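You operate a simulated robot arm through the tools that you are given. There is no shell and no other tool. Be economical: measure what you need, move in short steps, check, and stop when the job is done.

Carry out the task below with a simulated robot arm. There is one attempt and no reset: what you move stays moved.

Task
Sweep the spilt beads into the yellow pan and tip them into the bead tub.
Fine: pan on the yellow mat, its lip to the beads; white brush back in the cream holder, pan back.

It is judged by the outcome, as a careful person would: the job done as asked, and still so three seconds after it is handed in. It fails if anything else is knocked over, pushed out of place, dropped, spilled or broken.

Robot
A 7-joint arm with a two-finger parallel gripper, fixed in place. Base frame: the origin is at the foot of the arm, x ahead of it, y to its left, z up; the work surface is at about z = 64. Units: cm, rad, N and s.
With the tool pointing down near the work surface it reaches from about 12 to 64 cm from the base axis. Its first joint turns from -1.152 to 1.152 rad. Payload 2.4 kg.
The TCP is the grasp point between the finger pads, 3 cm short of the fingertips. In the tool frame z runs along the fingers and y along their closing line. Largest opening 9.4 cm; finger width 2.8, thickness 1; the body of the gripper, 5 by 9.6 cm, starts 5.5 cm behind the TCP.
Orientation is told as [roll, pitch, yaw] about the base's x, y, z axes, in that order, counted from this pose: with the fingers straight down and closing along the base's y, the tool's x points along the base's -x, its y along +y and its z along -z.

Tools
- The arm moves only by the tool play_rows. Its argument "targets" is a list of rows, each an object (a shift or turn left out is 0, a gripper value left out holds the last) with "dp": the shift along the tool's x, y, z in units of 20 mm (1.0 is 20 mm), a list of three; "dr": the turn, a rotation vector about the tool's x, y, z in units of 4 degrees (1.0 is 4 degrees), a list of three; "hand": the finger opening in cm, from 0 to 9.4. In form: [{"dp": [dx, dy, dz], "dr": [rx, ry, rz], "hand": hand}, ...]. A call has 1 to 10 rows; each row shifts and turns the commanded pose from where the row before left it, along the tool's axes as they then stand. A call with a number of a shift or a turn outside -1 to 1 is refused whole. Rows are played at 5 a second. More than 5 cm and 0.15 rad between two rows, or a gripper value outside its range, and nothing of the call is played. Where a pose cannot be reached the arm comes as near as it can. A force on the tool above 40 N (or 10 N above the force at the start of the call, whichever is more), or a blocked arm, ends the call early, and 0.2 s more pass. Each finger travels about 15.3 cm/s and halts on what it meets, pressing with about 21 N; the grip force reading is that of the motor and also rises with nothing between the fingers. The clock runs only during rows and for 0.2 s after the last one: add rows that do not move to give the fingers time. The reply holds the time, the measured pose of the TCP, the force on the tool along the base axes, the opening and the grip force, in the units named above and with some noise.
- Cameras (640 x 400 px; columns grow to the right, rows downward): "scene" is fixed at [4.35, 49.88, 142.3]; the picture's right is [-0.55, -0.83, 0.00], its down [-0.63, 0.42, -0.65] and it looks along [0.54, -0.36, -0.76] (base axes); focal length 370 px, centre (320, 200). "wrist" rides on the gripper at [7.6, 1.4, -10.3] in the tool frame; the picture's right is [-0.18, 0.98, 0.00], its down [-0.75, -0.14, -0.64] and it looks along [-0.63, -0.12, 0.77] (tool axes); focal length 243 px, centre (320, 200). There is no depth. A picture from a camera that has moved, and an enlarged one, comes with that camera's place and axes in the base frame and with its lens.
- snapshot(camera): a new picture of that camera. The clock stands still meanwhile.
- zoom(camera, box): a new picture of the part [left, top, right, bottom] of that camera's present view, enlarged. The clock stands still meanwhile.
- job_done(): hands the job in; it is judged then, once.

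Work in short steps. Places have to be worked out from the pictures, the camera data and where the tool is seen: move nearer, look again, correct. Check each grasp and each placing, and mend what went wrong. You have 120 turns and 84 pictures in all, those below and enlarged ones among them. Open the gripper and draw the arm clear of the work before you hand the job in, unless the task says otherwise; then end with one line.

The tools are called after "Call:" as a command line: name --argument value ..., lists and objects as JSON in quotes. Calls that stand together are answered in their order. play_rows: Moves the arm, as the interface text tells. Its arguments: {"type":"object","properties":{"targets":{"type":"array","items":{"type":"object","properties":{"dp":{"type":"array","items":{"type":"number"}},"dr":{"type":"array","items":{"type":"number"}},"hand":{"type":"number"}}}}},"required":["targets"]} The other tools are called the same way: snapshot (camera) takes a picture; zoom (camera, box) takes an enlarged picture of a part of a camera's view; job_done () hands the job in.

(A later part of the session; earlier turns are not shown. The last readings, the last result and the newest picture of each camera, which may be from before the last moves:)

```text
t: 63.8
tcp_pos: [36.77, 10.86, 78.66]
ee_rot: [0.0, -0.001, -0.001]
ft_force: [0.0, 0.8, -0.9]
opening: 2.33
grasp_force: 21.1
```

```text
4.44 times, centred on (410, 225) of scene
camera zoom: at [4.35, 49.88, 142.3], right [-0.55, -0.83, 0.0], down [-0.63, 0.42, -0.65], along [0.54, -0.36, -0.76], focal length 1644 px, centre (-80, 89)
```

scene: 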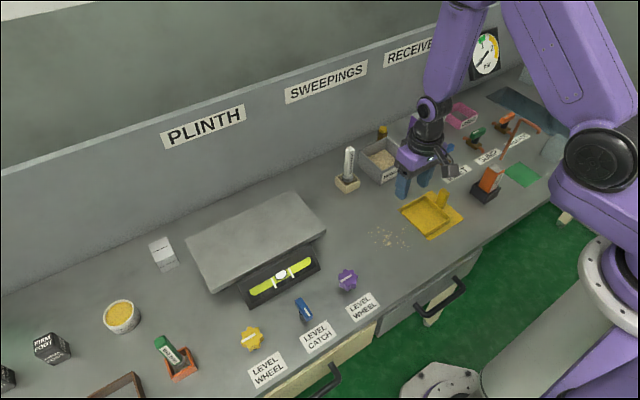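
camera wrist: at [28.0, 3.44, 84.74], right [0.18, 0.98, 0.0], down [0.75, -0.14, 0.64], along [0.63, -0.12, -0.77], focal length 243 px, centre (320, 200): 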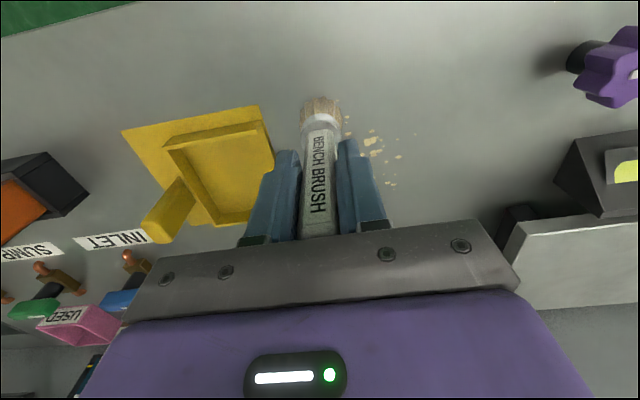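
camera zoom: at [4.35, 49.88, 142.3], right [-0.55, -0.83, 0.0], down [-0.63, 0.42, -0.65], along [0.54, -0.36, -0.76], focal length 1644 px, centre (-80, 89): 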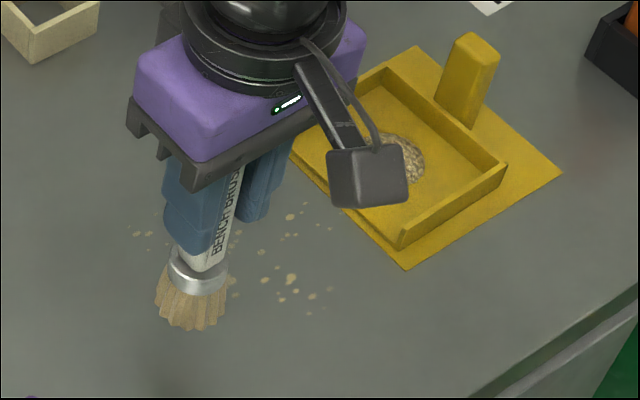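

Table beads are getting fainter. Next lane x≈36.8.

Call:
play_rows --targets '[{"dp": [0, 0, 0.9]}, {"dp": [0, 0, 0.9]}, {"dp": [0, 0, 0.35]}, {}, {"dp": [0, -0.9, 0]}, {"dp": [0, -0.9, 0]}, {"dp": [0, -0.9, 0]}, {"dp": [0, -0.9, 0]}, {"dp": [0, -0.9, 0]}, {"dp": [0, -0.9, 0]}]'

Call:
play_rows --targets '[{"dp": [-0.2, -0.6, 0]}, {"dp": [0, 0, -0.4]}, {"dp": [0, -0.7, 0]}, {"dp": [0, -0.9, 0]}, {"dp": [0, 0, -0.9]}, {"dp": [0, 0, -0.9]}]'

Call:
play_rows --targets '[{"dp": [-0.6, 0.95, 0]}, {"dp": [-0.6, 0.95, 0]}, {"dp": [0, 0.95, 0]}, {"dp": [0, 0.95, 0]}, {"dp": [0, 0.95, 0]}, {"dp": [0, 0.95, 0]}, {"dp": [0, 0.95, 0]}, {"dp": [0, 0.95, 0]}, {}]'

Call:
zoom --camera "scene" --box '[340, 180, 480, 270]'

```text
t: 66.0
tcp_pos: [36.84, 0.08, 74.42]
ee_rot: [0.001, -0.001, 0.001]
ft_force: [0.7, -0.1, 0.7]
opening: 2.36
grasp_force: 21.5
```

```text
t: 67.4
tcp_pos: [37.24, -4.26, 78.88]
ee_rot: [0.001, -0.001, 0.0]
ft_force: [0.8, 0.2, -0.6]
opening: 2.34
grasp_force: 21.2
```

```text
t: 69.4
tcp_pos: [39.46, 10.91, 78.77]
ee_rot: [0.0, 0.0, -0.001]
ft_force: [0.1, -0.2, -0.1]
opening: 2.34
grasp_force: 20.6
```

```text
4.44 times, centred on (410, 225) of scene
camera zoom: at [4.35, 49.88, 142.3], right [-0.55, -0.83, 0.0], down [-0.63, 0.42, -0.65], along [0.54, -0.36, -0.76], focal length 1644 px, centre (-80, 89)
```

zoom: 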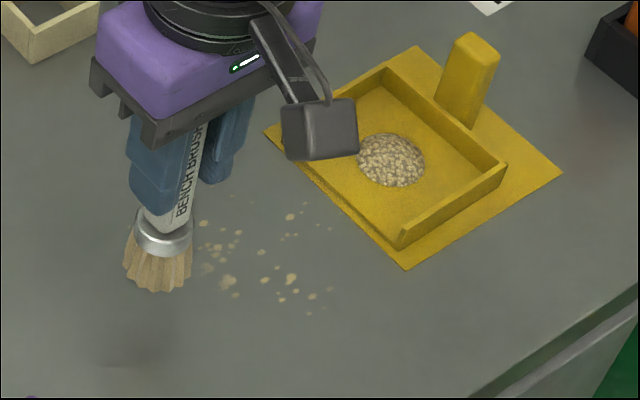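

Fading further. Another stroke at x≈39.5, slightly more pressure.

Call:
play_rows --targets '[{"dp": [0, 0, 0.9]}, {"dp": [0, 0, 0.9]}, {"dp": [0, 0, 0.42]}, {}, {"dp": [0, -0.9, 0]}, {"dp": [0, -0.9, 0]}, {"dp": [0, -0.9, 0]}, {"dp": [0, -0.9, 0]}, {"dp": [0, -0.9, 0]}, {"dp": [0, -0.9, 0]}]'

Call:
play_rows --targets '[{"dp": [0, -0.6, 0]}, {"dp": [0, 0, -0.4]}, {"dp": [0, -0.7, 0]}, {"dp": [0, -0.9, 0]}, {"dp": [0, 0, -0.9]}, {"dp": [0, 0, -0.9]}]'

Call:
play_rows --targets '[{"dp": [-0.8, 0.95, 0]}, {"dp": [-0.8, 0.95, 0]}, {"dp": [0, 0.95, 0]}, {"dp": [0, 0.95, 0]}, {"dp": [0, 0.95, 0]}, {"dp": [0, 0.95, 0]}, {"dp": [0, 0.95, 0]}, {"dp": [0, 0.95, 0]}, {}]'

Call:
zoom --camera "scene" --box '[340, 180, 480, 270]'

Call:
zoom --camera "wrist" --box '[100, 0, 420, 200]'

```text
t: 71.6
tcp_pos: [39.6, 0.0, 74.33]
ee_rot: [0.001, 0.001, 0.0]
ft_force: [0.8, 4.8, 14.7]
opening: 2.33
grasp_force: 21.4
```

```text
t: 73.0
tcp_pos: [39.57, -4.34, 78.68]
ee_rot: [0.0, 0.0, -0.001]
ft_force: [-0.9, -0.5, -1.0]
opening: 2.35
grasp_force: 21.4
```

```text
t: 75.0
tcp_pos: [42.96, 10.95, 78.72]
ee_rot: [-0.001, 0.001, 0.002]
ft_force: [-1.1, -0.1, 0.0]
opening: 2.34
grasp_force: 20.3
```

```text
4.44 times, centred on (410, 225) of scene
camera zoom: at [4.35, 49.88, 142.3], right [-0.55, -0.83, 0.0], down [-0.63, 0.42, -0.65], along [0.54, -0.36, -0.76], focal length 1644 px, centre (-80, 89)
```

zoom: 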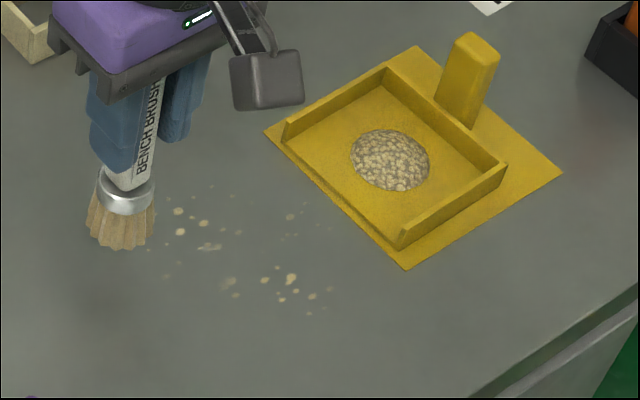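

```text
2.00 times, centred on (260, 100) of wrist
camera zoom: at [35.22, 12.37, 88.96], right [0.18, 0.98, 0.0], down [0.75, -0.14, 0.64], along [0.63, -0.12, -0.77], focal length 485 px, centre (440, 400)
```

zoom: 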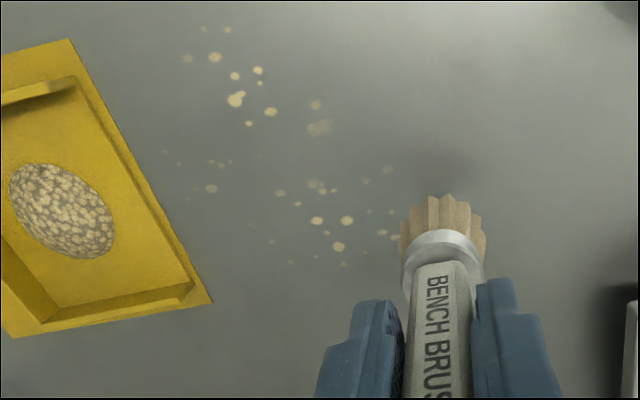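

Fading is per-lane: the middle is nearly clean, remaining rows near x≈35–37 and x≈42.5–44.5. Stroke at x≈43 angling to 41.7 before the lip.

Call:
play_rows --targets '[{"dp": [0, 0, 0.9]}, {"dp": [0, 0, 0.9]}, {"dp": [0, 0, 0.42]}, {}, {"dp": [0, -0.9, 0]}, {"dp": [0, -0.9, 0]}, {"dp": [0, -0.9, 0]}, {"dp": [0, -0.9, 0]}, {"dp": [0.25, -0.9, 0]}, {"dp": [0.4, -0.9, 0]}]'

Call:
play_rows --targets '[{"dp": [0, -0.6, 0]}, {"dp": [0, 0, -0.42]}, {"dp": [0, -0.7, 0]}, {"dp": [0, -0.9, 0]}, {"dp": [0, 0, -0.9]}, {"dp": [0, 0, -0.9]}]'

Call:
play_rows --targets '[{"dp": [0.9, 0.95, 0]}, {"dp": [0.9, 0.95, 0]}, {"dp": [0.9, 0.95, 0]}, {"dp": [0.4, 0.95, 0]}, {"dp": [0, 0.95, 0]}, {"dp": [0, 0.95, 0]}, {"dp": [0, 0.95, 0]}, {"dp": [0, 0.95, 0]}, {}]'

Call:
zoom --camera "scene" --box '[340, 180, 480, 270]'

```text
t: 77.2
tcp_pos: [41.5, -0.01, 74.37]
ee_rot: [0.0, 0.001, 0.0]
ft_force: [0.8, 0.4, -1.1]
opening: 2.33
grasp_force: 20.6
```

```text
t: 78.6
tcp_pos: [41.62, -4.26, 78.74]
ee_rot: [0.0, -0.001, -0.001]
ft_force: [0.4, -0.8, 0.1]
opening: 2.33
grasp_force: 21.0
```

```text
t: 80.6
tcp_pos: [35.33, 10.98, 78.73]
ee_rot: [0.0, 0.0, -0.001]
ft_force: [0.6, -0.1, -0.5]
opening: 2.35
grasp_force: 21.1
```

```text
4.44 times, centred on (410, 225) of scene
camera zoom: at [4.35, 49.88, 142.3], right [-0.55, -0.83, 0.0], down [-0.63, 0.42, -0.65], along [0.54, -0.36, -0.76], focal length 1644 px, centre (-80, 89)
```

zoom: 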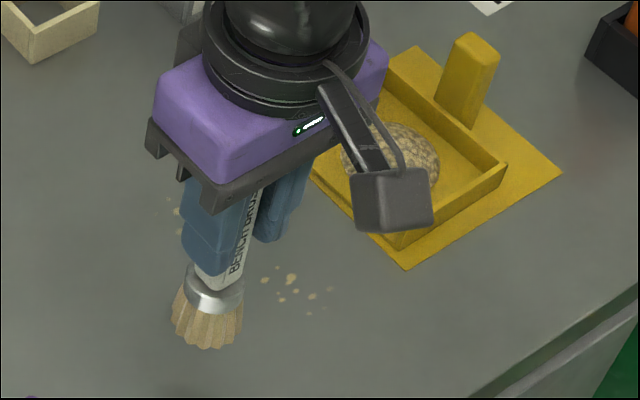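

Now lane x≈35.3, angling to 37.2 before the lip.

Call:
play_rows --targets '[{"dp": [0, 0, 0.9]}, {"dp": [0, 0, 0.9]}, {"dp": [0, 0, 0.44]}, {}, {"dp": [0, -0.9, 0]}, {"dp": [0, -0.9, 0]}, {"dp": [0, -0.9, 0]}, {"dp": [0, -0.9, 0]}, {"dp": [-0.2, -0.9, 0]}, {"dp": [-0.5, -0.9, 0]}]'

Call:
play_rows --targets '[{"dp": [-0.3, -0.6, 0]}, {"dp": [0, 0, -0.44]}, {"dp": [0, -0.7, 0]}, {"dp": [0, -0.9, 0]}, {"dp": [0, 0, -0.9]}, {"dp": [0, 0, -0.9]}]'

Call:
play_rows --targets '[{"dp": [0, 0.95, 0]}, {"dp": [0, 0.95, 0]}, {"dp": [0, 0.95, 0]}, {"dp": [0, 0.95, 0]}, {"dp": [0, 0.95, 0]}, {"dp": [0, 0.95, 0]}, {"dp": [0, 0.95, 0]}, {"dp": [0, 0.95, 0]}, {}]'

Call:
zoom --camera "scene" --box '[340, 180, 480, 270]'

Call:
zoom --camera "wrist" --box '[100, 0, 420, 200]'

```text
t: 82.8
tcp_pos: [36.58, -0.09, 74.27]
ee_rot: [0.0, 0.0, -0.003]
ft_force: [-0.5, -0.5, 0.5]
opening: 2.36
grasp_force: 20.9
```

```text
t: 84.2
tcp_pos: [37.26, -4.22, 78.9]
ee_rot: [0.001, 0.0, 0.0]
ft_force: [-1.1, -0.3, -0.8]
opening: 2.33
grasp_force: 21.0
```

```text
t: 86.2
tcp_pos: [37.44, 10.87, 78.69]
ee_rot: [0.001, 0.001, 0.0]
ft_force: [-0.4, -0.7, -0.6]
opening: 2.34
grasp_force: 20.7
```

```text
4.44 times, centred on (410, 225) of scene
camera zoom: at [4.35, 49.88, 142.3], right [-0.55, -0.83, 0.0], down [-0.63, 0.42, -0.65], along [0.54, -0.36, -0.76], focal length 1644 px, centre (-80, 89)
```

zoom: 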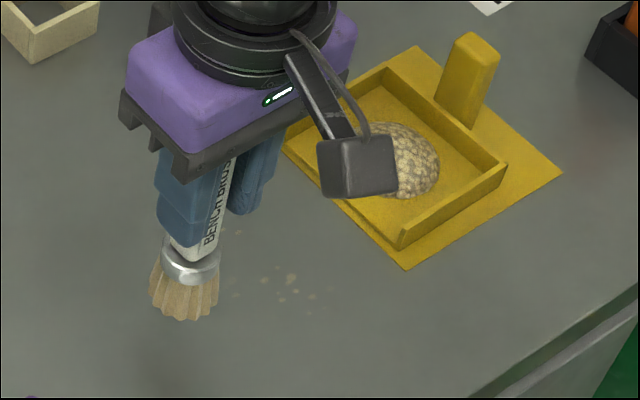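

```text
2.00 times, centred on (260, 100) of wrist
camera zoom: at [29.72, 12.39, 88.97], right [0.18, 0.98, 0.0], down [0.75, -0.14, 0.64], along [0.63, -0.12, -0.77], focal length 485 px, centre (440, 400)
```

zoom: 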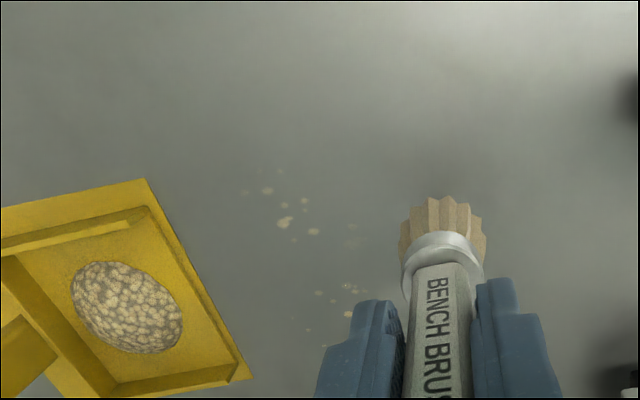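

Much cleaner. Repeat near x≈36.4.

Call:
play_rows --targets '[{"dp": [0.5, 0, 0.9]}, {"dp": [0, 0, 0.9]}, {"dp": [0, 0, 0.46]}, {}, {"dp": [0, -0.9, 0]}, {"dp": [0, -0.9, 0]}, {"dp": [0, -0.9, 0]}, {"dp": [0, -0.9, 0]}, {"dp": [0, -0.9, 0]}, {"dp": [-0.2, -0.9, 0]}]'

Call:
play_rows --targets '[{"dp": [-0.3, -0.6, 0]}, {"dp": [0, 0, -0.46]}, {"dp": [0, -0.7, 0]}, {"dp": [0, -0.9, 0]}, {"dp": [0, 0, -0.9]}, {"dp": [0, 0, -0.9]}]'

Call:
play_rows --targets '[{"dp": [-0.9, 0.95, 0]}, {"dp": [-0.9, 0.95, 0]}, {"dp": [-0.9, 0.95, 0]}, {"dp": [-0.2, 0.95, 0]}, {"dp": [0, 0.95, 0]}, {"dp": [0, 0.95, 0]}, {"dp": [0, 0.95, 0]}, {"dp": [0, 0.95, 0]}, {}]'

Call:
play_rows --targets '[{"dp": [0, 0, 0.9]}, {"dp": [0, 0, 0.9]}, {"dp": [0, 0, 0.48]}, {}, {"dp": [0, -0.9, 0]}, {"dp": [0, -0.9, 0]}, {"dp": [0, -0.9, 0]}, {"dp": [0, -0.9, 0]}, {"dp": [0.25, -0.9, 0]}, {"dp": [0.3, -0.9, 0]}]'

Call:
play_rows --targets '[{"dp": [0, -0.6, 0]}, {"dp": [0, 0, -0.48]}, {"dp": [0, -0.7, 0]}, {"dp": [0, -0.9, 0]}, {"dp": [0, 0, -0.9]}, {"dp": [0, 0, -0.9]}]'

Call:
play_rows --targets '[{"dp": [0.3, 0.95, 0]}, {"dp": [0, 0.95, 0]}, {"dp": [0, 0.95, 0]}, {"dp": [0, 0.95, 0]}, {"dp": [0, 0.95, 0]}, {"dp": [0, 0.95, 0]}, {"dp": [0, 0.95, 0]}, {"dp": [0, 0.95, 0]}, {}]'

Call:
zoom --camera "scene" --box '[340, 180, 480, 270]'

Call:
zoom --camera "wrist" --box '[100, 0, 420, 200]'

```text
t: 88.4
tcp_pos: [36.73, 0.08, 74.24]
ee_rot: [-0.002, 0.001, 0.001]
ft_force: [-0.8, 2.3, 6.4]
opening: 2.34
grasp_force: 21.1
```

```text
t: 89.8
tcp_pos: [37.25, -4.4, 78.7]
ee_rot: [0.001, -0.002, -0.001]
ft_force: [-0.6, -1.1, -0.8]
opening: 2.36
grasp_force: 21.3
```

```text
t: 91.8
tcp_pos: [43.13, 10.83, 78.77]
ee_rot: [0.002, 0.0, 0.001]
ft_force: [-0.2, -0.1, -0.7]
opening: 2.35
grasp_force: 21.5
```

```text
t: 94.0
tcp_pos: [41.97, -0.14, 74.16]
ee_rot: [-0.002, 0.0, 0.0]
ft_force: [0.9, -0.3, -0.6]
opening: 2.36
grasp_force: 20.6
```

```text
t: 95.4
tcp_pos: [41.95, -4.31, 78.8]
ee_rot: [-0.001, 0.0, 0.003]
ft_force: [0.2, -0.4, -0.2]
opening: 2.35
grasp_force: 20.9
```

```text
t: 97.4
tcp_pos: [41.38, 10.95, 78.65]
ee_rot: [0.001, -0.001, 0.0]
ft_force: [0.8, 0.5, -0.5]
opening: 2.35
grasp_force: 20.8
```

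```text
4.44 times, centred on (410, 225) of scene
camera zoom: at [4.35, 49.88, 142.3], right [-0.55, -0.83, 0.0], down [-0.63, 0.42, -0.65], along [0.54, -0.36, -0.76], focal length 1644 px, centre (-80, 89)
```

zoom: 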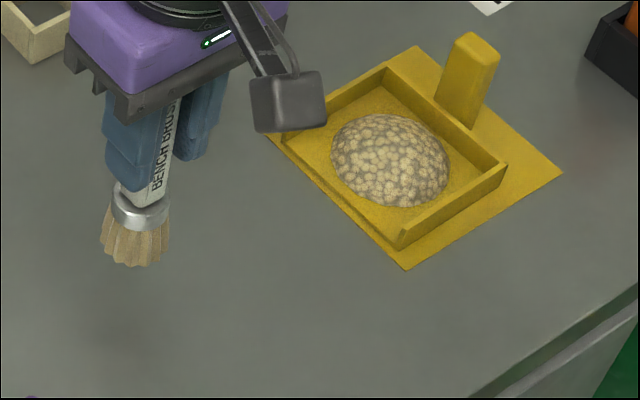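

```text
2.00 times, centred on (260, 100) of wrist
camera zoom: at [33.79, 12.47, 89.01], right [0.18, 0.98, 0.0], down [0.75, -0.14, 0.64], along [0.63, -0.12, -0.77], focal length 485 px, centre (440, 400)
```

zoom: 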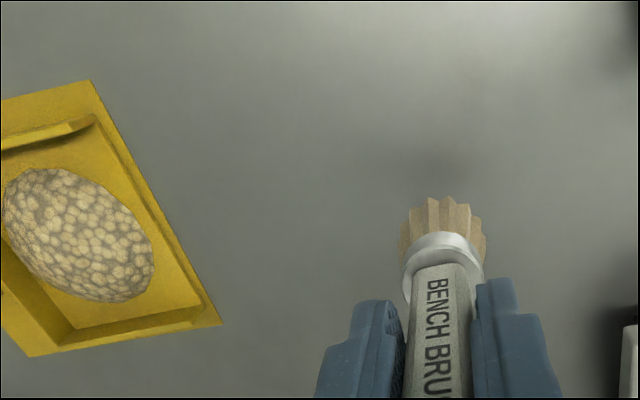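

The table is clean and all the beads are in the pan. Now return the brush: raise and go above the holder at (60.6, 3.1).

Call:
play_rows --targets '[{"dp": [0, 0, -0.9]}, {"dp": [0, 0, -0.9]}, {"dp": [0, 0, -0.9]}, {"dp": [0, 0, -0.6]}, {"dp": [-0.96, -0.4, 0]}, {"dp": [-0.96, -0.4, 0]}, {"dp": [-0.96, -0.4, 0]}, {"dp": [-0.96, -0.4, 0]}, {"dp": [-0.96, -0.4, 0]}, {"dp": [-0.96, -0.4, 0]}]'

Call:
play_rows --targets '[{"dp": [-0.96, -0.4, 0]}, {"dp": [-0.96, -0.4, 0]}, {"dp": [-0.96, -0.4, 0]}, {"dp": [-0.96, -0.3, 0]}, {}, {}]'

Call:
zoom --camera "scene" --box '[300, 100, 440, 200]'

Call:
zoom --camera "wrist" --box '[220, 20, 420, 145]'

```text
t: 99.6
tcp_pos: [52.95, 6.05, 85.39]
ee_rot: [0.001, 0.0, 0.002]
ft_force: [-0.2, -0.4, -0.3]
opening: 2.34
grasp_force: 21.3
```

```text
t: 101.0
tcp_pos: [60.53, 3.16, 85.36]
ee_rot: [0.001, 0.0, -0.002]
ft_force: [0.4, 0.0, -0.2]
opening: 2.35
grasp_force: 21.3
```

```text
4.00 times, centred on (370, 150) of scene
camera zoom: at [4.35, 49.88, 142.3], right [-0.55, -0.83, 0.0], down [-0.63, 0.42, -0.65], along [0.54, -0.36, -0.76], focal length 1480 px, centre (120, 400)
```

zoom: 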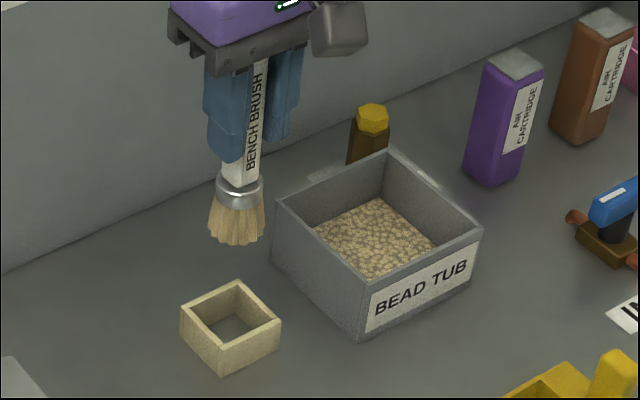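

```text
3.20 times, centred on (320, 82) of wrist
camera zoom: at [53.04, 4.57, 95.63], right [0.18, 0.98, 0.0], down [0.75, -0.14, 0.64], along [0.63, -0.12, -0.77], focal length 776 px, centre (320, 576)
```

zoom: 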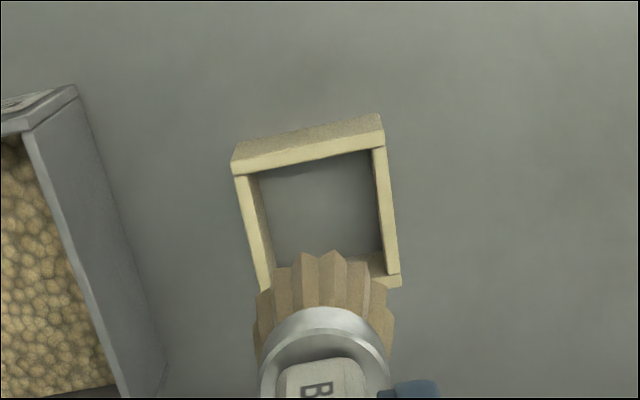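

Brush is straight and centred over the holder (≈(60.7,3.1)). Descend.

Call:
play_rows --targets '[{"dp": [0, 0, 0.9]}, {"dp": [0, 0, 0.9]}, {"dp": [0, 0, 0.9]}, {"dp": [0, 0, 0.8]}, {"dp": [0, 0, 0.8]}, {"dp": [0, 0, 0.6]}, {"dp": [0, 0, 0.4]}, {}]'

Call:
zoom --camera "scene" --box '[300, 100, 440, 200]'

```text
t: 102.8
tcp_pos: [60.75, 3.09, 74.77]
ee_rot: [0.0, 0.001, -0.001]
ft_force: [0.3, 0.0, 0.1]
opening: 2.33
grasp_force: 20.5
```

```text
4.00 times, centred on (370, 150) of scene
camera zoom: at [4.35, 49.88, 142.3], right [-0.55, -0.83, 0.0], down [-0.63, 0.42, -0.65], along [0.54, -0.36, -0.76], focal length 1480 px, centre (120, 400)
```

zoom: 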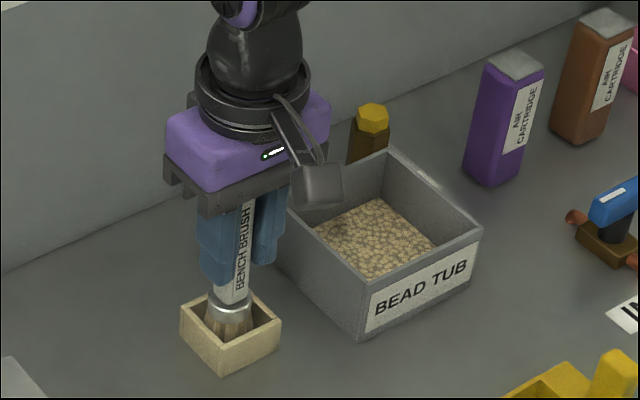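

Entering the holder freely. Lower the last half centimetre to contact.

Call:
play_rows --targets '[{"dp": [0, 0, 0.1]}, {"dp": [0, 0, 0.08]}, {"dp": [0, 0, 0.07]}, {}]'

```text
t: 103.8
tcp_pos: [60.56, 3.16, 74.26]
ee_rot: [0.0, 0.0, -0.001]
ft_force: [-0.4, 0.1, 0.0]
opening: 2.35
grasp_force: 20.5
```

Call:
play_rows --targets '[{"dp": [0, 0, 0.05]}, {"dp": [0, 0, 0.03]}, {}]'

```text
t: 104.6
tcp_pos: [60.64, 3.3, 74.27]
ee_rot: [0.0, -0.003, 0.003]
ft_force: [-4.8, 0.8, 12.8]
opening: 2.37
grasp_force: 21.1
```

Bottom contact. Release and rise, then check the brush stands.

Call:
play_rows --targets '[{"dp": [0, 0, -0.04]}, {"hand": 3.5}, {"hand": 5.5}, {}, {"dp": [0, 0, -0.5]}, {"dp": [0, 0, -0.9]}, {"dp": [0, 0, -0.9]}, {"dp": [0, 0, -0.9]}, {"dp": [0, 0, -0.9]}, {"dp": [0, 0, -0.9]}]'

Call:
zoom --camera "scene" --box '[300, 100, 440, 200]'

```text
t: 106.8
tcp_pos: [60.72, 3.05, 84.21]
ee_rot: [-0.001, 0.004, 0.002]
ft_force: [-0.5, -0.4, 0.2]
opening: 5.5
grasp_force: 0.1
```

```text
4.00 times, centred on (370, 150) of scene
camera zoom: at [4.35, 49.88, 142.3], right [-0.55, -0.83, 0.0], down [-0.63, 0.42, -0.65], along [0.54, -0.36, -0.76], focal length 1480 px, centre (120, 400)
```

zoom: 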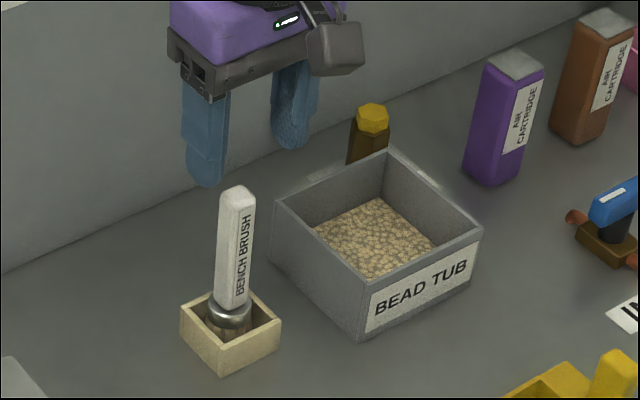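

Brush is back upright in its holder. Move above the pan handle (~(39.9,-13)) and turn to yaw -90°.

Call:
play_rows --targets '[{"dp": [0.95, -0.73, 0]}, {"dp": [0.95, -0.73, 0]}, {"dp": [0.95, -0.73, 0]}, {"dp": [0.95, -0.73, 0]}, {"dp": [0.95, -0.73, 0]}, {"dp": [0.95, -0.73, 0]}, {"dp": [0.95, -0.73, 0]}, {"dp": [0.95, -0.73, 0]}, {"dp": [0.95, -0.73, 0]}, {"dp": [0.95, -0.73, 0]}]'

Call:
play_rows --targets '[{"dp": [0.9, -0.73, 0], "dr": [0, 0, 0]}, {"dr": [0, 0, 1]}, {"dr": [0, 0, 1]}, {"dr": [0, 0, 1]}, {"dr": [0, 0, 1]}, {"dr": [0, 0, 1]}, {"dr": [0, 0, 1]}, {"dr": [0, 0, 1]}, {"dr": [0, 0, 1]}, {"dr": [0, 0, 1]}]'

Call:
play_rows --targets '[{"dr": [0, 0, 1]}, {"dr": [0, 0, 1]}, {"dr": [0, 0, 1]}, {"dr": [0, 0, 1]}, {"dr": [0, 0, 1]}, {"dr": [0, 0, 1]}, {"dr": [0, 0, 1]}, {"dr": [0, 0, 1]}, {"dr": [0, 0, 1]}, {"dr": [0, 0, 1]}]'

Call:
play_rows --targets '[{"dr": [0, 0, 1]}, {"dr": [0, 0, 1]}, {"dr": [0, 0, 1]}, {"dr": [0, 0, 0.5]}, {}]'

Call:
snapshot --camera "wrist"

Call:
zoom --camera "scene" --box '[360, 160, 500, 260]'

```text
t: 109.0
tcp_pos: [41.61, -11.62, 84.13]
ee_rot: [-0.002, 0.002, 0.001]
ft_force: [-0.8, 0.2, 1.3]
opening: 5.48
grasp_force: 0.1
```

```text
t: 111.2
tcp_pos: [39.85, -13.02, 84.21]
ee_rot: [0.0, 0.0, -0.628]
ft_force: [-0.3, 0.5, -0.4]
opening: 5.51
grasp_force: 0.1
```

```text
t: 113.4
tcp_pos: [39.86, -13.01, 84.12]
ee_rot: [0.0, -0.001, -1.326]
ft_force: [-0.3, 0.6, 0.2]
opening: 5.54
grasp_force: 0.0
```

```text
t: 114.6
tcp_pos: [39.79, -12.96, 84.22]
ee_rot: [0.0, 0.001, -1.572]
ft_force: [0.4, -0.2, 0.8]
opening: 5.47
grasp_force: 0.0
```

```text
33 pictures are left
camera wrist: at [41.24, -5.28, 94.44], right [0.98, -0.18, 0.0], down [-0.14, -0.75, 0.64], along [-0.12, -0.63, -0.77], focal length 243 px, centre (320, 200)
```

wrist: 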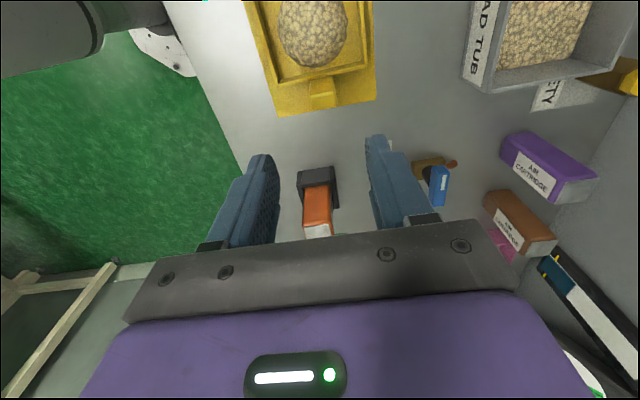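

```text
4.00 times, centred on (430, 210) of scene
camera zoom: at [4.35, 49.88, 142.3], right [-0.55, -0.83, 0.0], down [-0.63, 0.42, -0.65], along [0.54, -0.36, -0.76], focal length 1480 px, centre (-120, 160)
```

zoom: 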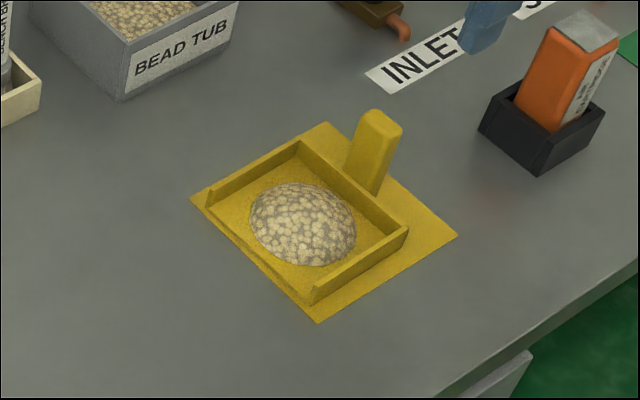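

Handle is at about (40, -12.6); shift slightly and descend to z≈70, then grip.

Call:
play_rows --targets '[{"dp": [0.15, 0.05, 0.9]}, {"dp": [0, 0, 0.9]}, {"dp": [0, 0, 0.9]}, {"dp": [0, 0, 0.9]}, {"dp": [0, 0, 0.9]}, {"dp": [0, 0, 0.9]}, {}]'

Call:
zoom --camera "scene" --box '[360, 160, 500, 260]'

Call:
zoom --camera "wrist" --box '[200, 60, 440, 210]'

```text
t: 116.2
tcp_pos: [39.88, -12.73, 73.33]
ee_rot: [0.0, 0.0, -1.569]
ft_force: [-0.3, 0.0, -0.3]
opening: 5.5
grasp_force: 0.0
```

```text
4.00 times, centred on (430, 210) of scene
camera zoom: at [4.35, 49.88, 142.3], right [-0.55, -0.83, 0.0], down [-0.63, 0.42, -0.65], along [0.54, -0.36, -0.76], focal length 1480 px, centre (-120, 160)
```

zoom: 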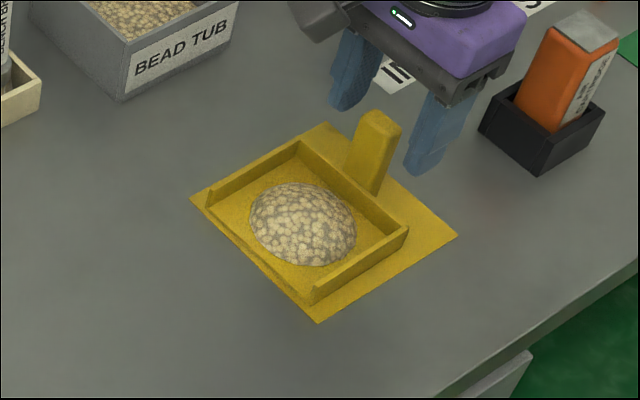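

```text
2.67 times, centred on (320, 135) of wrist
camera zoom: at [41.33, -5.03, 83.6], right [0.98, -0.18, 0.0], down [-0.14, -0.75, 0.64], along [-0.12, -0.63, -0.77], focal length 647 px, centre (320, 373)
```

zoom: 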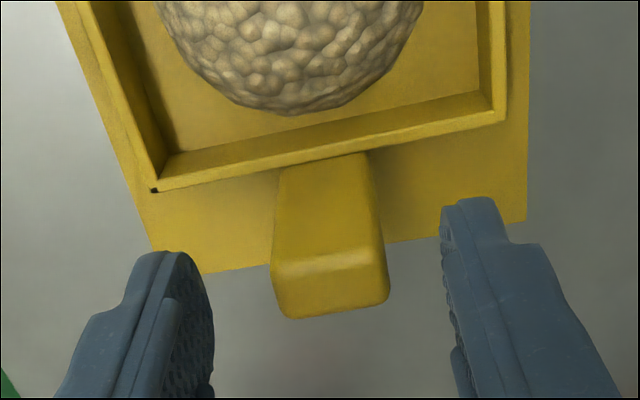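

Aligned. Lower 3.3 cm and grip.

Call:
play_rows --targets '[{"dp": [-0.1, 0.03, 0.8]}, {"dp": [0, 0, 0.8]}, {}, {"hand": 2.8}, {"hand": 1.0}, {"hand": 0.8}, {}, {}]'

Call:
zoom --camera "scene" --box '[360, 160, 500, 260]'

```text
t: 118.0
tcp_pos: [39.98, -12.93, 70.2]
ee_rot: [0.0, 0.0, -1.573]
ft_force: [-0.1, 0.0, 0.0]
opening: 2.65
grasp_force: 21.6
```

```text
4.00 times, centred on (430, 210) of scene
camera zoom: at [4.35, 49.88, 142.3], right [-0.55, -0.83, 0.0], down [-0.63, 0.42, -0.65], along [0.54, -0.36, -0.76], focal length 1480 px, centre (-120, 160)
```

zoom: 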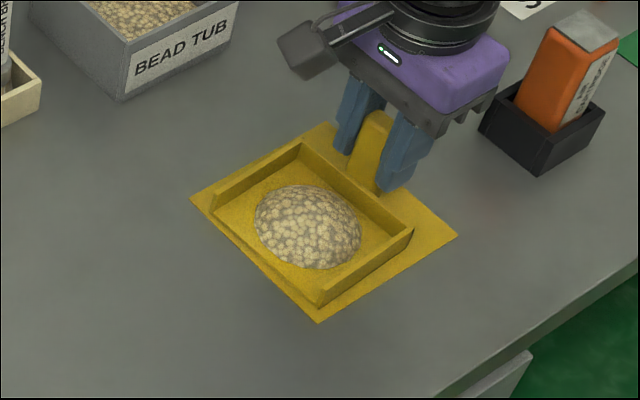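

Gripped with the beads. Lift level and slowly to z≈86.

Call:
play_rows --targets '[{"dp": [0, 0, -0.3]}, {"dp": [0, 0, -0.6]}, {"dp": [0, 0, -0.8]}, {"dp": [0, 0, -0.9]}, {"dp": [0, 0, -0.9]}, {"dp": [0, 0, -0.9]}, {"dp": [0, 0, -0.9]}, {"dp": [0, 0, -0.9]}, {"dp": [0, 0, -0.9]}, {"dp": [0, 0, -0.6]}]'

Call:
play_rows --targets '[{"dp": [0.2, 0.5, 0]}, {"dp": [0.3, 0.7, 0]}, {"dp": [0.3, 0.7, 0]}, {"dp": [0.3, 0.7, 0]}, {"dp": [0.3, 0.7, 0]}, {"dp": [0.3, 0.7, 0]}, {"dp": [0.15, 0.7, 0]}, {}]'

Call:
zoom --camera "scene" --box '[320, 80, 520, 220]'

```text
t: 120.2
tcp_pos: [40.0, -12.89, 85.53]
ee_rot: [0.0, 0.001, -1.57]
ft_force: [0.2, 0.0, -1.1]
opening: 2.65
grasp_force: 21.4
```

```text
t: 122.0
tcp_pos: [49.4, -9.14, 85.6]
ee_rot: [0.0, 0.0, -1.57]
ft_force: [0.4, 0.4, -0.2]
opening: 2.64
grasp_force: 21.0
```

```text
2.86 times, centred on (420, 150) of scene
camera zoom: at [4.35, 49.88, 142.3], right [-0.55, -0.83, 0.0], down [-0.63, 0.42, -0.65], along [0.54, -0.36, -0.76], focal length 1057 px, centre (34, 343)
```

zoom: 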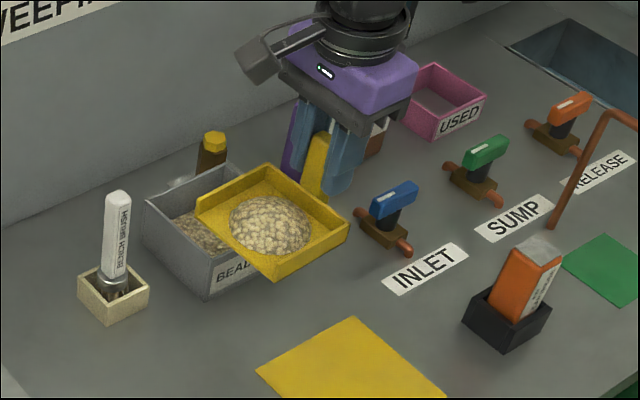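

Level and loaded. Rotate yaw back to 0 so the lip points toward the robot.

Call:
play_rows --targets '[{"dr": [0, 0, -0.6]}, {"dr": [0, 0, -0.9]}, {"dr": [0, 0, -0.9]}, {"dr": [0, 0, -0.9]}, {"dr": [0, 0, -0.9]}, {"dr": [0, 0, -0.9]}, {"dr": [0, 0, -0.9]}, {"dr": [0, 0, -0.9]}, {"dr": [0, 0, -0.9]}, {"dr": [0, 0, -0.9]}]'

Call:
play_rows --targets '[{"dr": [0, 0, -0.9]}, {"dr": [0, 0, -0.9]}, {"dr": [0, 0, -0.9]}, {"dr": [0, 0, -0.9]}, {"dr": [0, 0, -0.9]}, {"dr": [0, 0, -0.9]}, {"dr": [0, 0, -0.9]}, {"dr": [0, 0, -0.9]}, {"dr": [0, 0, -0.9]}, {"dr": [0, 0, -0.9]}]'

Call:
play_rows --targets '[{"dr": [0, 0, -0.9]}, {"dr": [0, 0, -0.9]}, {"dr": [0, 0, -0.9]}, {"dr": [0, 0, -0.9]}, {"dr": [0, 0, -0.9]}, {"dr": [0, 0, -0.3]}, {}]'

Call:
play_rows --targets '[{"dp": [-0.4, 0, 0.2]}, {"dp": [-0.7, 0, 0.2]}, {"dp": [-0.7, 0, 0.2]}, {"dp": [-0.7, 0, 0.2]}, {"dp": [-0.7, 0, 0.2]}, {"dp": [-0.7, 0, 0]}, {"dp": [-0.7, 0, 0]}, {"dp": [-0.7, 0, 0]}, {"dp": [-0.7, 0, 0]}, {}]'

Call:
zoom --camera "scene" --box '[320, 80, 520, 220]'

```text
t: 124.2
tcp_pos: [49.38, -9.12, 85.57]
ee_rot: [-0.001, 0.001, -0.96]
ft_force: [-0.6, 0.0, -1.2]
opening: 2.67
grasp_force: 21.2
```

```text
t: 126.4
tcp_pos: [49.37, -8.99, 85.63]
ee_rot: [-0.002, 0.0, -0.331]
ft_force: [-0.2, 0.1, 0.2]
opening: 2.61
grasp_force: 20.7
```

```text
t: 128.0
tcp_pos: [49.36, -9.2, 85.64]
ee_rot: [0.002, 0.0, 0.001]
ft_force: [0.3, 0.3, -1.2]
opening: 2.62
grasp_force: 21.0
```

```text
t: 130.2
tcp_pos: [61.44, -9.24, 83.57]
ee_rot: [-0.001, 0.001, 0.0]
ft_force: [-0.1, -0.3, -0.6]
opening: 2.63
grasp_force: 21.4
```

```text
2.86 times, centred on (420, 150) of scene
camera zoom: at [4.35, 49.88, 142.3], right [-0.55, -0.83, 0.0], down [-0.63, 0.42, -0.65], along [0.54, -0.36, -0.76], focal length 1057 px, centre (34, 343)
```

zoom: 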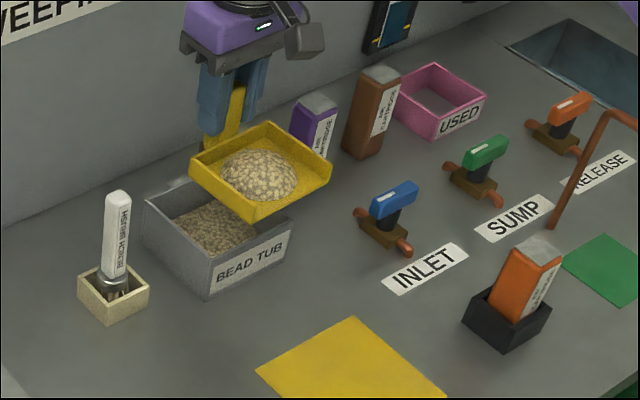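

Pan is over the tub. Begin tipping: 16° first, checking direction.

Call:
play_rows --targets '[{"dp": [-0.15, 0, 0], "dr": [0, -1, 0]}, {"dp": [-0.15, 0, 0], "dr": [0, -1, 0]}, {"dp": [-0.1, 0, 0], "dr": [0, -1, 0]}, {"dp": [-0.1, 0, 0], "dr": [0, -1, 0]}, {}]'

Call:
zoom --camera "scene" --box '[320, 80, 520, 220]'

```text
t: 131.4
tcp_pos: [62.33, -9.29, 83.69]
ee_rot: [0.001, -0.28, 0.003]
ft_force: [0.3, -0.4, -1.0]
opening: 2.6
grasp_force: 20.6
```

```text
2.86 times, centred on (420, 150) of scene
camera zoom: at [4.35, 49.88, 142.3], right [-0.55, -0.83, 0.0], down [-0.63, 0.42, -0.65], along [0.54, -0.36, -0.76], focal length 1057 px, centre (34, 343)
```

zoom: 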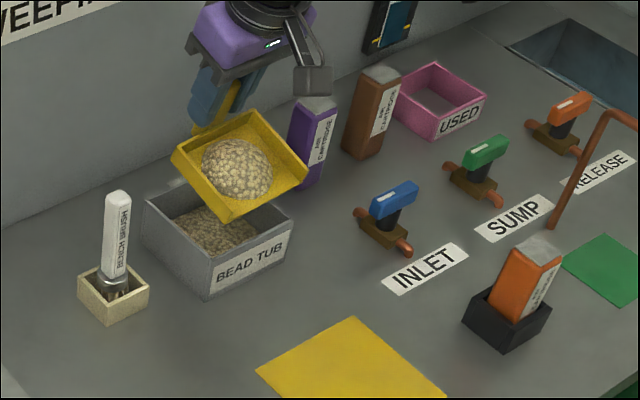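

Right direction, lip above the tub. Continue tipping to about 64°, drifting slightly back to stay centred.

Call:
play_rows --targets '[{"dr": [0, -1, 0]}, {"dr": [0, -1, 0]}, {"dr": [0, -1, 0]}, {"dr": [0, -1, 0]}, {"dp": [0.1, 0, -0.1], "dr": [0, -1, 0]}, {"dp": [0.1, 0, -0.1], "dr": [0, -1, 0]}, {"dp": [0.1, 0, -0.1], "dr": [0, -1, 0]}, {"dp": [0.1, 0, -0.1], "dr": [0, -1, 0]}]'

Call:
play_rows --targets '[{"dp": [0.08, 0, -0.12], "dr": [0, -1, 0]}, {"dp": [0.08, 0, -0.12], "dr": [0, -1, 0]}, {"dp": [0.08, 0, -0.12], "dr": [0, -1, 0]}, {"dp": [0.08, 0, -0.12], "dr": [0, -1, 0]}, {}, {}]'

Call:
zoom --camera "scene" --box '[320, 80, 520, 220]'

```text
t: 133.2
tcp_pos: [61.21, -9.21, 83.84]
ee_rot: [0.002, -0.839, 0.0]
ft_force: [0.7, 0.1, 0.3]
opening: 2.58
grasp_force: 21.2
```

```text
t: 134.6
tcp_pos: [60.1, -9.15, 83.88]
ee_rot: [-0.001, -1.117, -0.001]
ft_force: [0.0, 0.5, -0.4]
opening: 2.6
grasp_force: 21.2
```

```text
2.86 times, centred on (420, 150) of scene
camera zoom: at [4.35, 49.88, 142.3], right [-0.55, -0.83, 0.0], down [-0.63, 0.42, -0.65], along [0.54, -0.36, -0.76], focal length 1057 px, centre (34, 343)
```

zoom: 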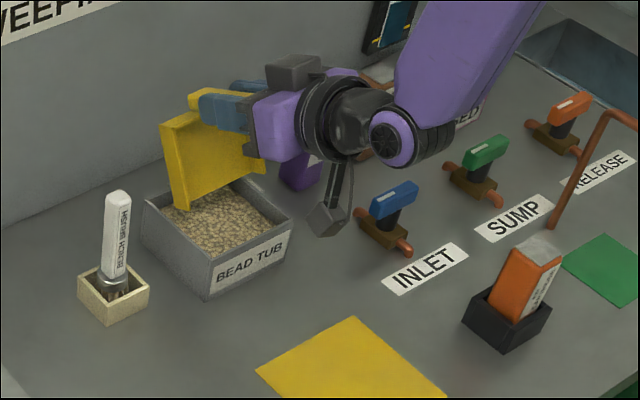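

The tub level has risen and the pan looks empty. Tip 12° more, hold for a moment, and check with the wrist camera.

Call:
play_rows --targets '[{"dp": [0.05, 0, -0.15], "dr": [0, -1, 0]}, {"dp": [0.05, 0, -0.15], "dr": [0, -1, 0]}, {"dp": [0.05, 0, -0.15], "dr": [0, -1, 0]}, {}, {}, {}, {}, {}]'

Call:
snapshot --camera "wrist"

Call:
zoom --camera "scene" --box '[340, 90, 480, 190]'

```text
t: 136.4
tcp_pos: [59.11, -9.27, 84.01]
ee_rot: [0.0, -1.327, 0.002]
ft_force: [0.8, 0.2, -1.5]
opening: 2.58
grasp_force: 20.9
```

```text
24 pictures are left
camera wrist: at [47.34, -7.67, 79.01], right [0.04, 0.98, 0.18], down [-0.44, -0.14, 0.89], along [0.9, -0.12, 0.43], focal length 243 px, centre (320, 200)
```

wrist: 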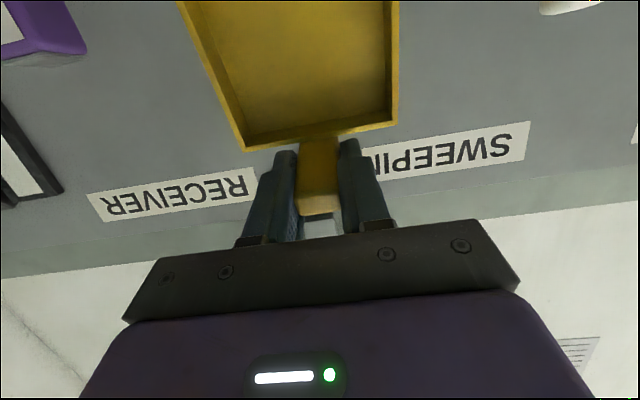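

```text
4.00 times, centred on (410, 140) of scene
camera zoom: at [4.35, 49.88, 142.3], right [-0.55, -0.83, 0.0], down [-0.63, 0.42, -0.65], along [0.54, -0.36, -0.76], focal length 1480 px, centre (-40, 440)
```

zoom: 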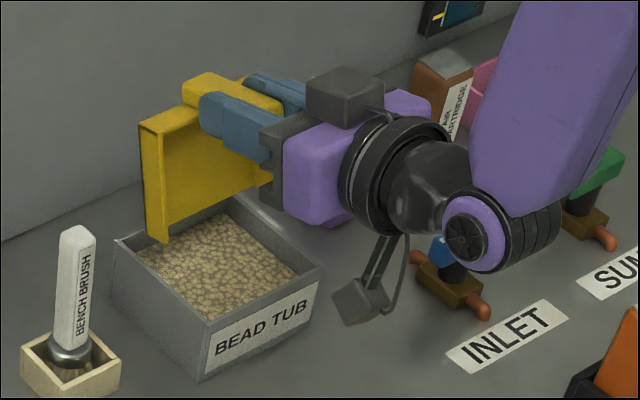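

Pan empty, all beads in the tub. Raise a little and untilt.

Call:
play_rows --targets '[{"dp": [-0.8, 0, -0.2]}, {"dp": [-0.8, 0, -0.2]}, {"dr": [0, 1, 0]}, {"dr": [0, 1, 0]}, {"dr": [0, 1, 0]}, {"dr": [0, 1, 0]}, {"dr": [0, 1, 0]}, {"dr": [0, 1, 0]}, {"dr": [0, 1, 0]}, {"dr": [0, 1, 0]}]'

Call:
play_rows --targets '[{"dr": [0, 1, 0]}, {"dr": [0, 1, 0]}, {"dr": [0, 1, 0]}, {"dr": [0, 1, 0]}, {"dr": [0, 1, 0]}, {"dr": [0, 1, 0]}, {"dr": [0, 1, 0]}, {"dr": [0, 1, 0]}, {"dr": [0, 1, 0]}, {"dr": [0, 1, 0]}]'

Call:
play_rows --targets '[{"dr": [0, 1, 0]}, {}]'

Call:
snapshot --camera "scene"

```text
t: 138.6
tcp_pos: [59.18, -9.18, 87.17]
ee_rot: [-0.001, -0.766, 0.0]
ft_force: [-0.5, 0.1, -0.6]
opening: 2.55
grasp_force: 20.9
```

```text
t: 140.8
tcp_pos: [59.25, -9.19, 87.34]
ee_rot: [0.0, -0.068, 0.001]
ft_force: [-0.7, 1.1, -0.2]
opening: 2.58
grasp_force: 20.6
```

```text
t: 141.4
tcp_pos: [59.23, -9.17, 87.28]
ee_rot: [-0.002, 0.001, 0.002]
ft_force: [0.1, -0.1, -0.4]
opening: 2.52
grasp_force: 20.9
```

```text
22 pictures are left
```

scene: 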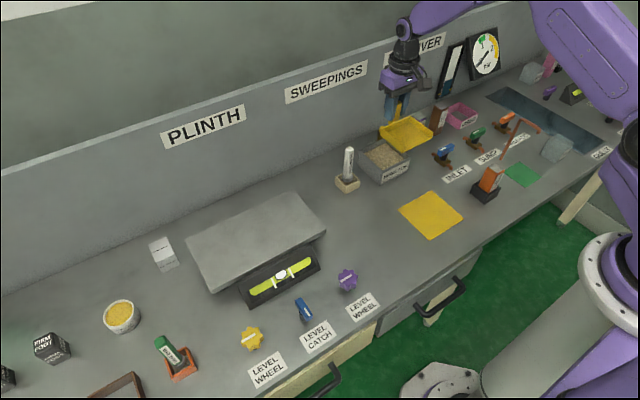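

Everything in place. Move the pan to (48, 9.5) at height and turn it back to lip +y.

Call:
play_rows --targets '[{"dp": [0.56, 0.93, 0]}, {"dp": [0.56, 0.93, 0]}, {"dp": [0.56, 0.93, 0]}, {"dp": [0.56, 0.93, 0]}, {"dp": [0.56, 0.93, 0]}, {"dp": [0.56, 0.93, 0]}, {"dp": [0.56, 0.93, 0]}, {"dp": [0.56, 0.93, 0]}, {"dp": [0.56, 0.93, 0]}, {"dp": [0.56, 0.93, 0]}]'

Call:
play_rows --targets '[{"dr": [0, 0, 0.9]}, {"dr": [0, 0, 0.9]}, {"dr": [0, 0, 0.9]}, {"dr": [0, 0, 0.9]}, {"dr": [0, 0, 0.9]}, {"dr": [0, 0, 0.9]}, {"dr": [0, 0, 0.9]}, {"dr": [0, 0, 0.9]}, {"dr": [0, 0, 0.9]}, {"dr": [0, 0, 0.9]}]'

Call:
play_rows --targets '[{"dr": [0, 0, 0.9]}, {"dr": [0, 0, 0.9]}, {"dr": [0, 0, 0.9]}, {"dr": [0, 0, 0.9]}, {"dr": [0, 0, 0.9]}, {"dr": [0, 0, 0.9]}, {"dr": [0, 0, 0.9]}, {"dr": [0, 0, 0.9]}, {"dr": [0, 0, 0.9]}, {"dr": [0, 0, 0.9]}]'

Call:
play_rows --targets '[{"dr": [0, 0, 0.9]}, {"dr": [0, 0, 0.9]}, {"dr": [0, 0, 0.9]}, {"dr": [0, 0, 0.9]}, {"dr": [0, 0, 0.9]}, {}]'

Call:
snapshot --camera "wrist"

```text
t: 143.6
tcp_pos: [47.95, 9.41, 87.25]
ee_rot: [0.001, 0.0, 0.002]
ft_force: [-0.4, 0.2, -0.9]
opening: 2.56
grasp_force: 21.6
```

```text
t: 145.8
tcp_pos: [47.96, 9.39, 87.24]
ee_rot: [0.0, 0.0, -0.627]
ft_force: [0.8, -0.1, -1.0]
opening: 2.54
grasp_force: 21.2
```

```text
t: 148.0
tcp_pos: [47.93, 9.43, 87.17]
ee_rot: [0.001, 0.0, -1.258]
ft_force: [-0.4, -0.5, -0.5]
opening: 2.56
grasp_force: 21.3
```

```text
t: 149.4
tcp_pos: [47.99, 9.31, 87.29]
ee_rot: [-0.002, 0.001, -1.572]
ft_force: [0.3, 0.9, -0.4]
opening: 2.54
grasp_force: 20.8
```

```text
21 pictures are left
camera wrist: at [49.36, 17.09, 97.48], right [0.98, -0.18, 0.0], down [-0.14, -0.75, 0.64], along [-0.12, -0.63, -0.77], focal length 243 px, centre (320, 200)
```

wrist: 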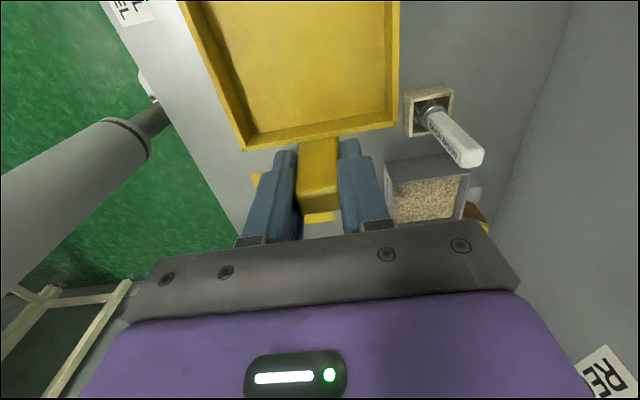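

The grasp offset matches the first one. Move above the original spot (62.15, 9.55) and descend to z≈72.

Call:
play_rows --targets '[{"dp": [0.01, 0.88, 0]}, {"dp": [0.01, 0.88, 0]}, {"dp": [0.01, 0.88, 0]}, {"dp": [0.01, 0.88, 0]}, {"dp": [0.01, 0.88, 0]}, {"dp": [0.01, 0.88, 0]}, {"dp": [0.02, 0.88, 0]}, {"dp": [0.02, 0.9, 0]}, {}]'

Call:
play_rows --targets '[{"dp": [0, 0, 0.9]}, {"dp": [0, 0, 0.9]}, {"dp": [0, 0, 0.9]}, {"dp": [0, 0, 0.9]}, {"dp": [0, 0, 0.9]}, {"dp": [0, 0, 0.9]}, {"dp": [0, 0, 0.9]}, {"dp": [0, 0, 0.9]}, {"dp": [0, 0, 0.3]}, {}]'

Call:
zoom --camera "scene" --box '[280, 130, 420, 220]'

```text
t: 151.4
tcp_pos: [62.03, 9.55, 87.25]
ee_rot: [0.002, 0.0, -1.57]
ft_force: [0.1, 0.6, -1.2]
opening: 2.56
grasp_force: 21.1
```

```text
t: 153.6
tcp_pos: [62.08, 9.64, 72.23]
ee_rot: [-0.001, 0.001, -1.57]
ft_force: [0.4, 0.2, -0.3]
opening: 2.55
grasp_force: 21.3
```

```text
4.44 times, centred on (350, 175) of scene
camera zoom: at [4.35, 49.88, 142.3], right [-0.55, -0.83, 0.0], down [-0.63, 0.42, -0.65], along [0.54, -0.36, -0.76], focal length 1644 px, centre (187, 311)
```

zoom: 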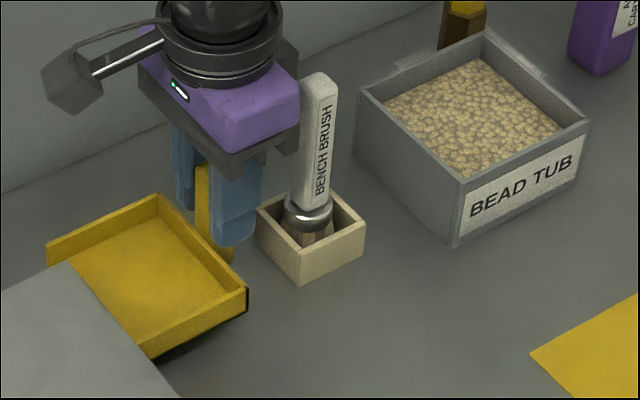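

Aligned with its original place. Lower gently until contact.

Call:
play_rows --targets '[{"dp": [0, 0.03, 0.4]}, {"dp": [0, 0, 0.3]}, {"dp": [0, 0, 0.15]}, {"dp": [0, 0, 0.1]}, {}]'

```text
t: 154.8
tcp_pos: [62.17, 9.6, 70.34]
ee_rot: [0.0, -0.001, -1.57]
ft_force: [0.2, 0.5, -0.2]
opening: 2.55
grasp_force: 21.2
```

Call:
play_rows --targets '[{"dp": [0, 0, 0.07]}, {"dp": [0, 0, 0.05]}, {}]'

Call:
zoom --camera "scene" --box '[280, 130, 420, 220]'

```text
t: 155.6
tcp_pos: [62.22, 9.73, 70.02]
ee_rot: [0.0, 0.001, -1.569]
ft_force: [-0.5, 1.0, 3.4]
opening: 2.57
grasp_force: 21.1
```

```text
4.44 times, centred on (350, 175) of scene
camera zoom: at [4.34, 49.88, 142.3], right [-0.55, -0.83, 0.0], down [-0.63, 0.42, -0.65], along [0.54, -0.36, -0.76], focal length 1644 px, centre (187, 311)
```

zoom: 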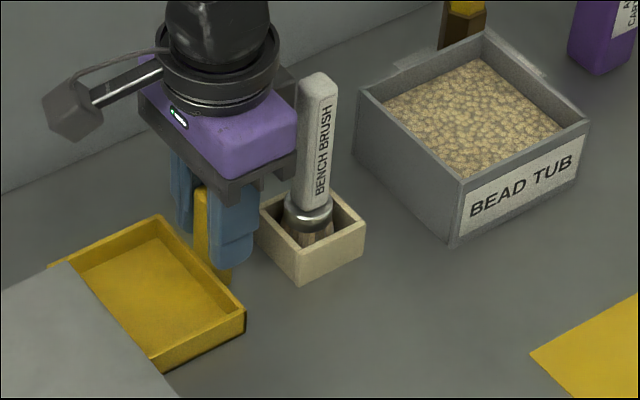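

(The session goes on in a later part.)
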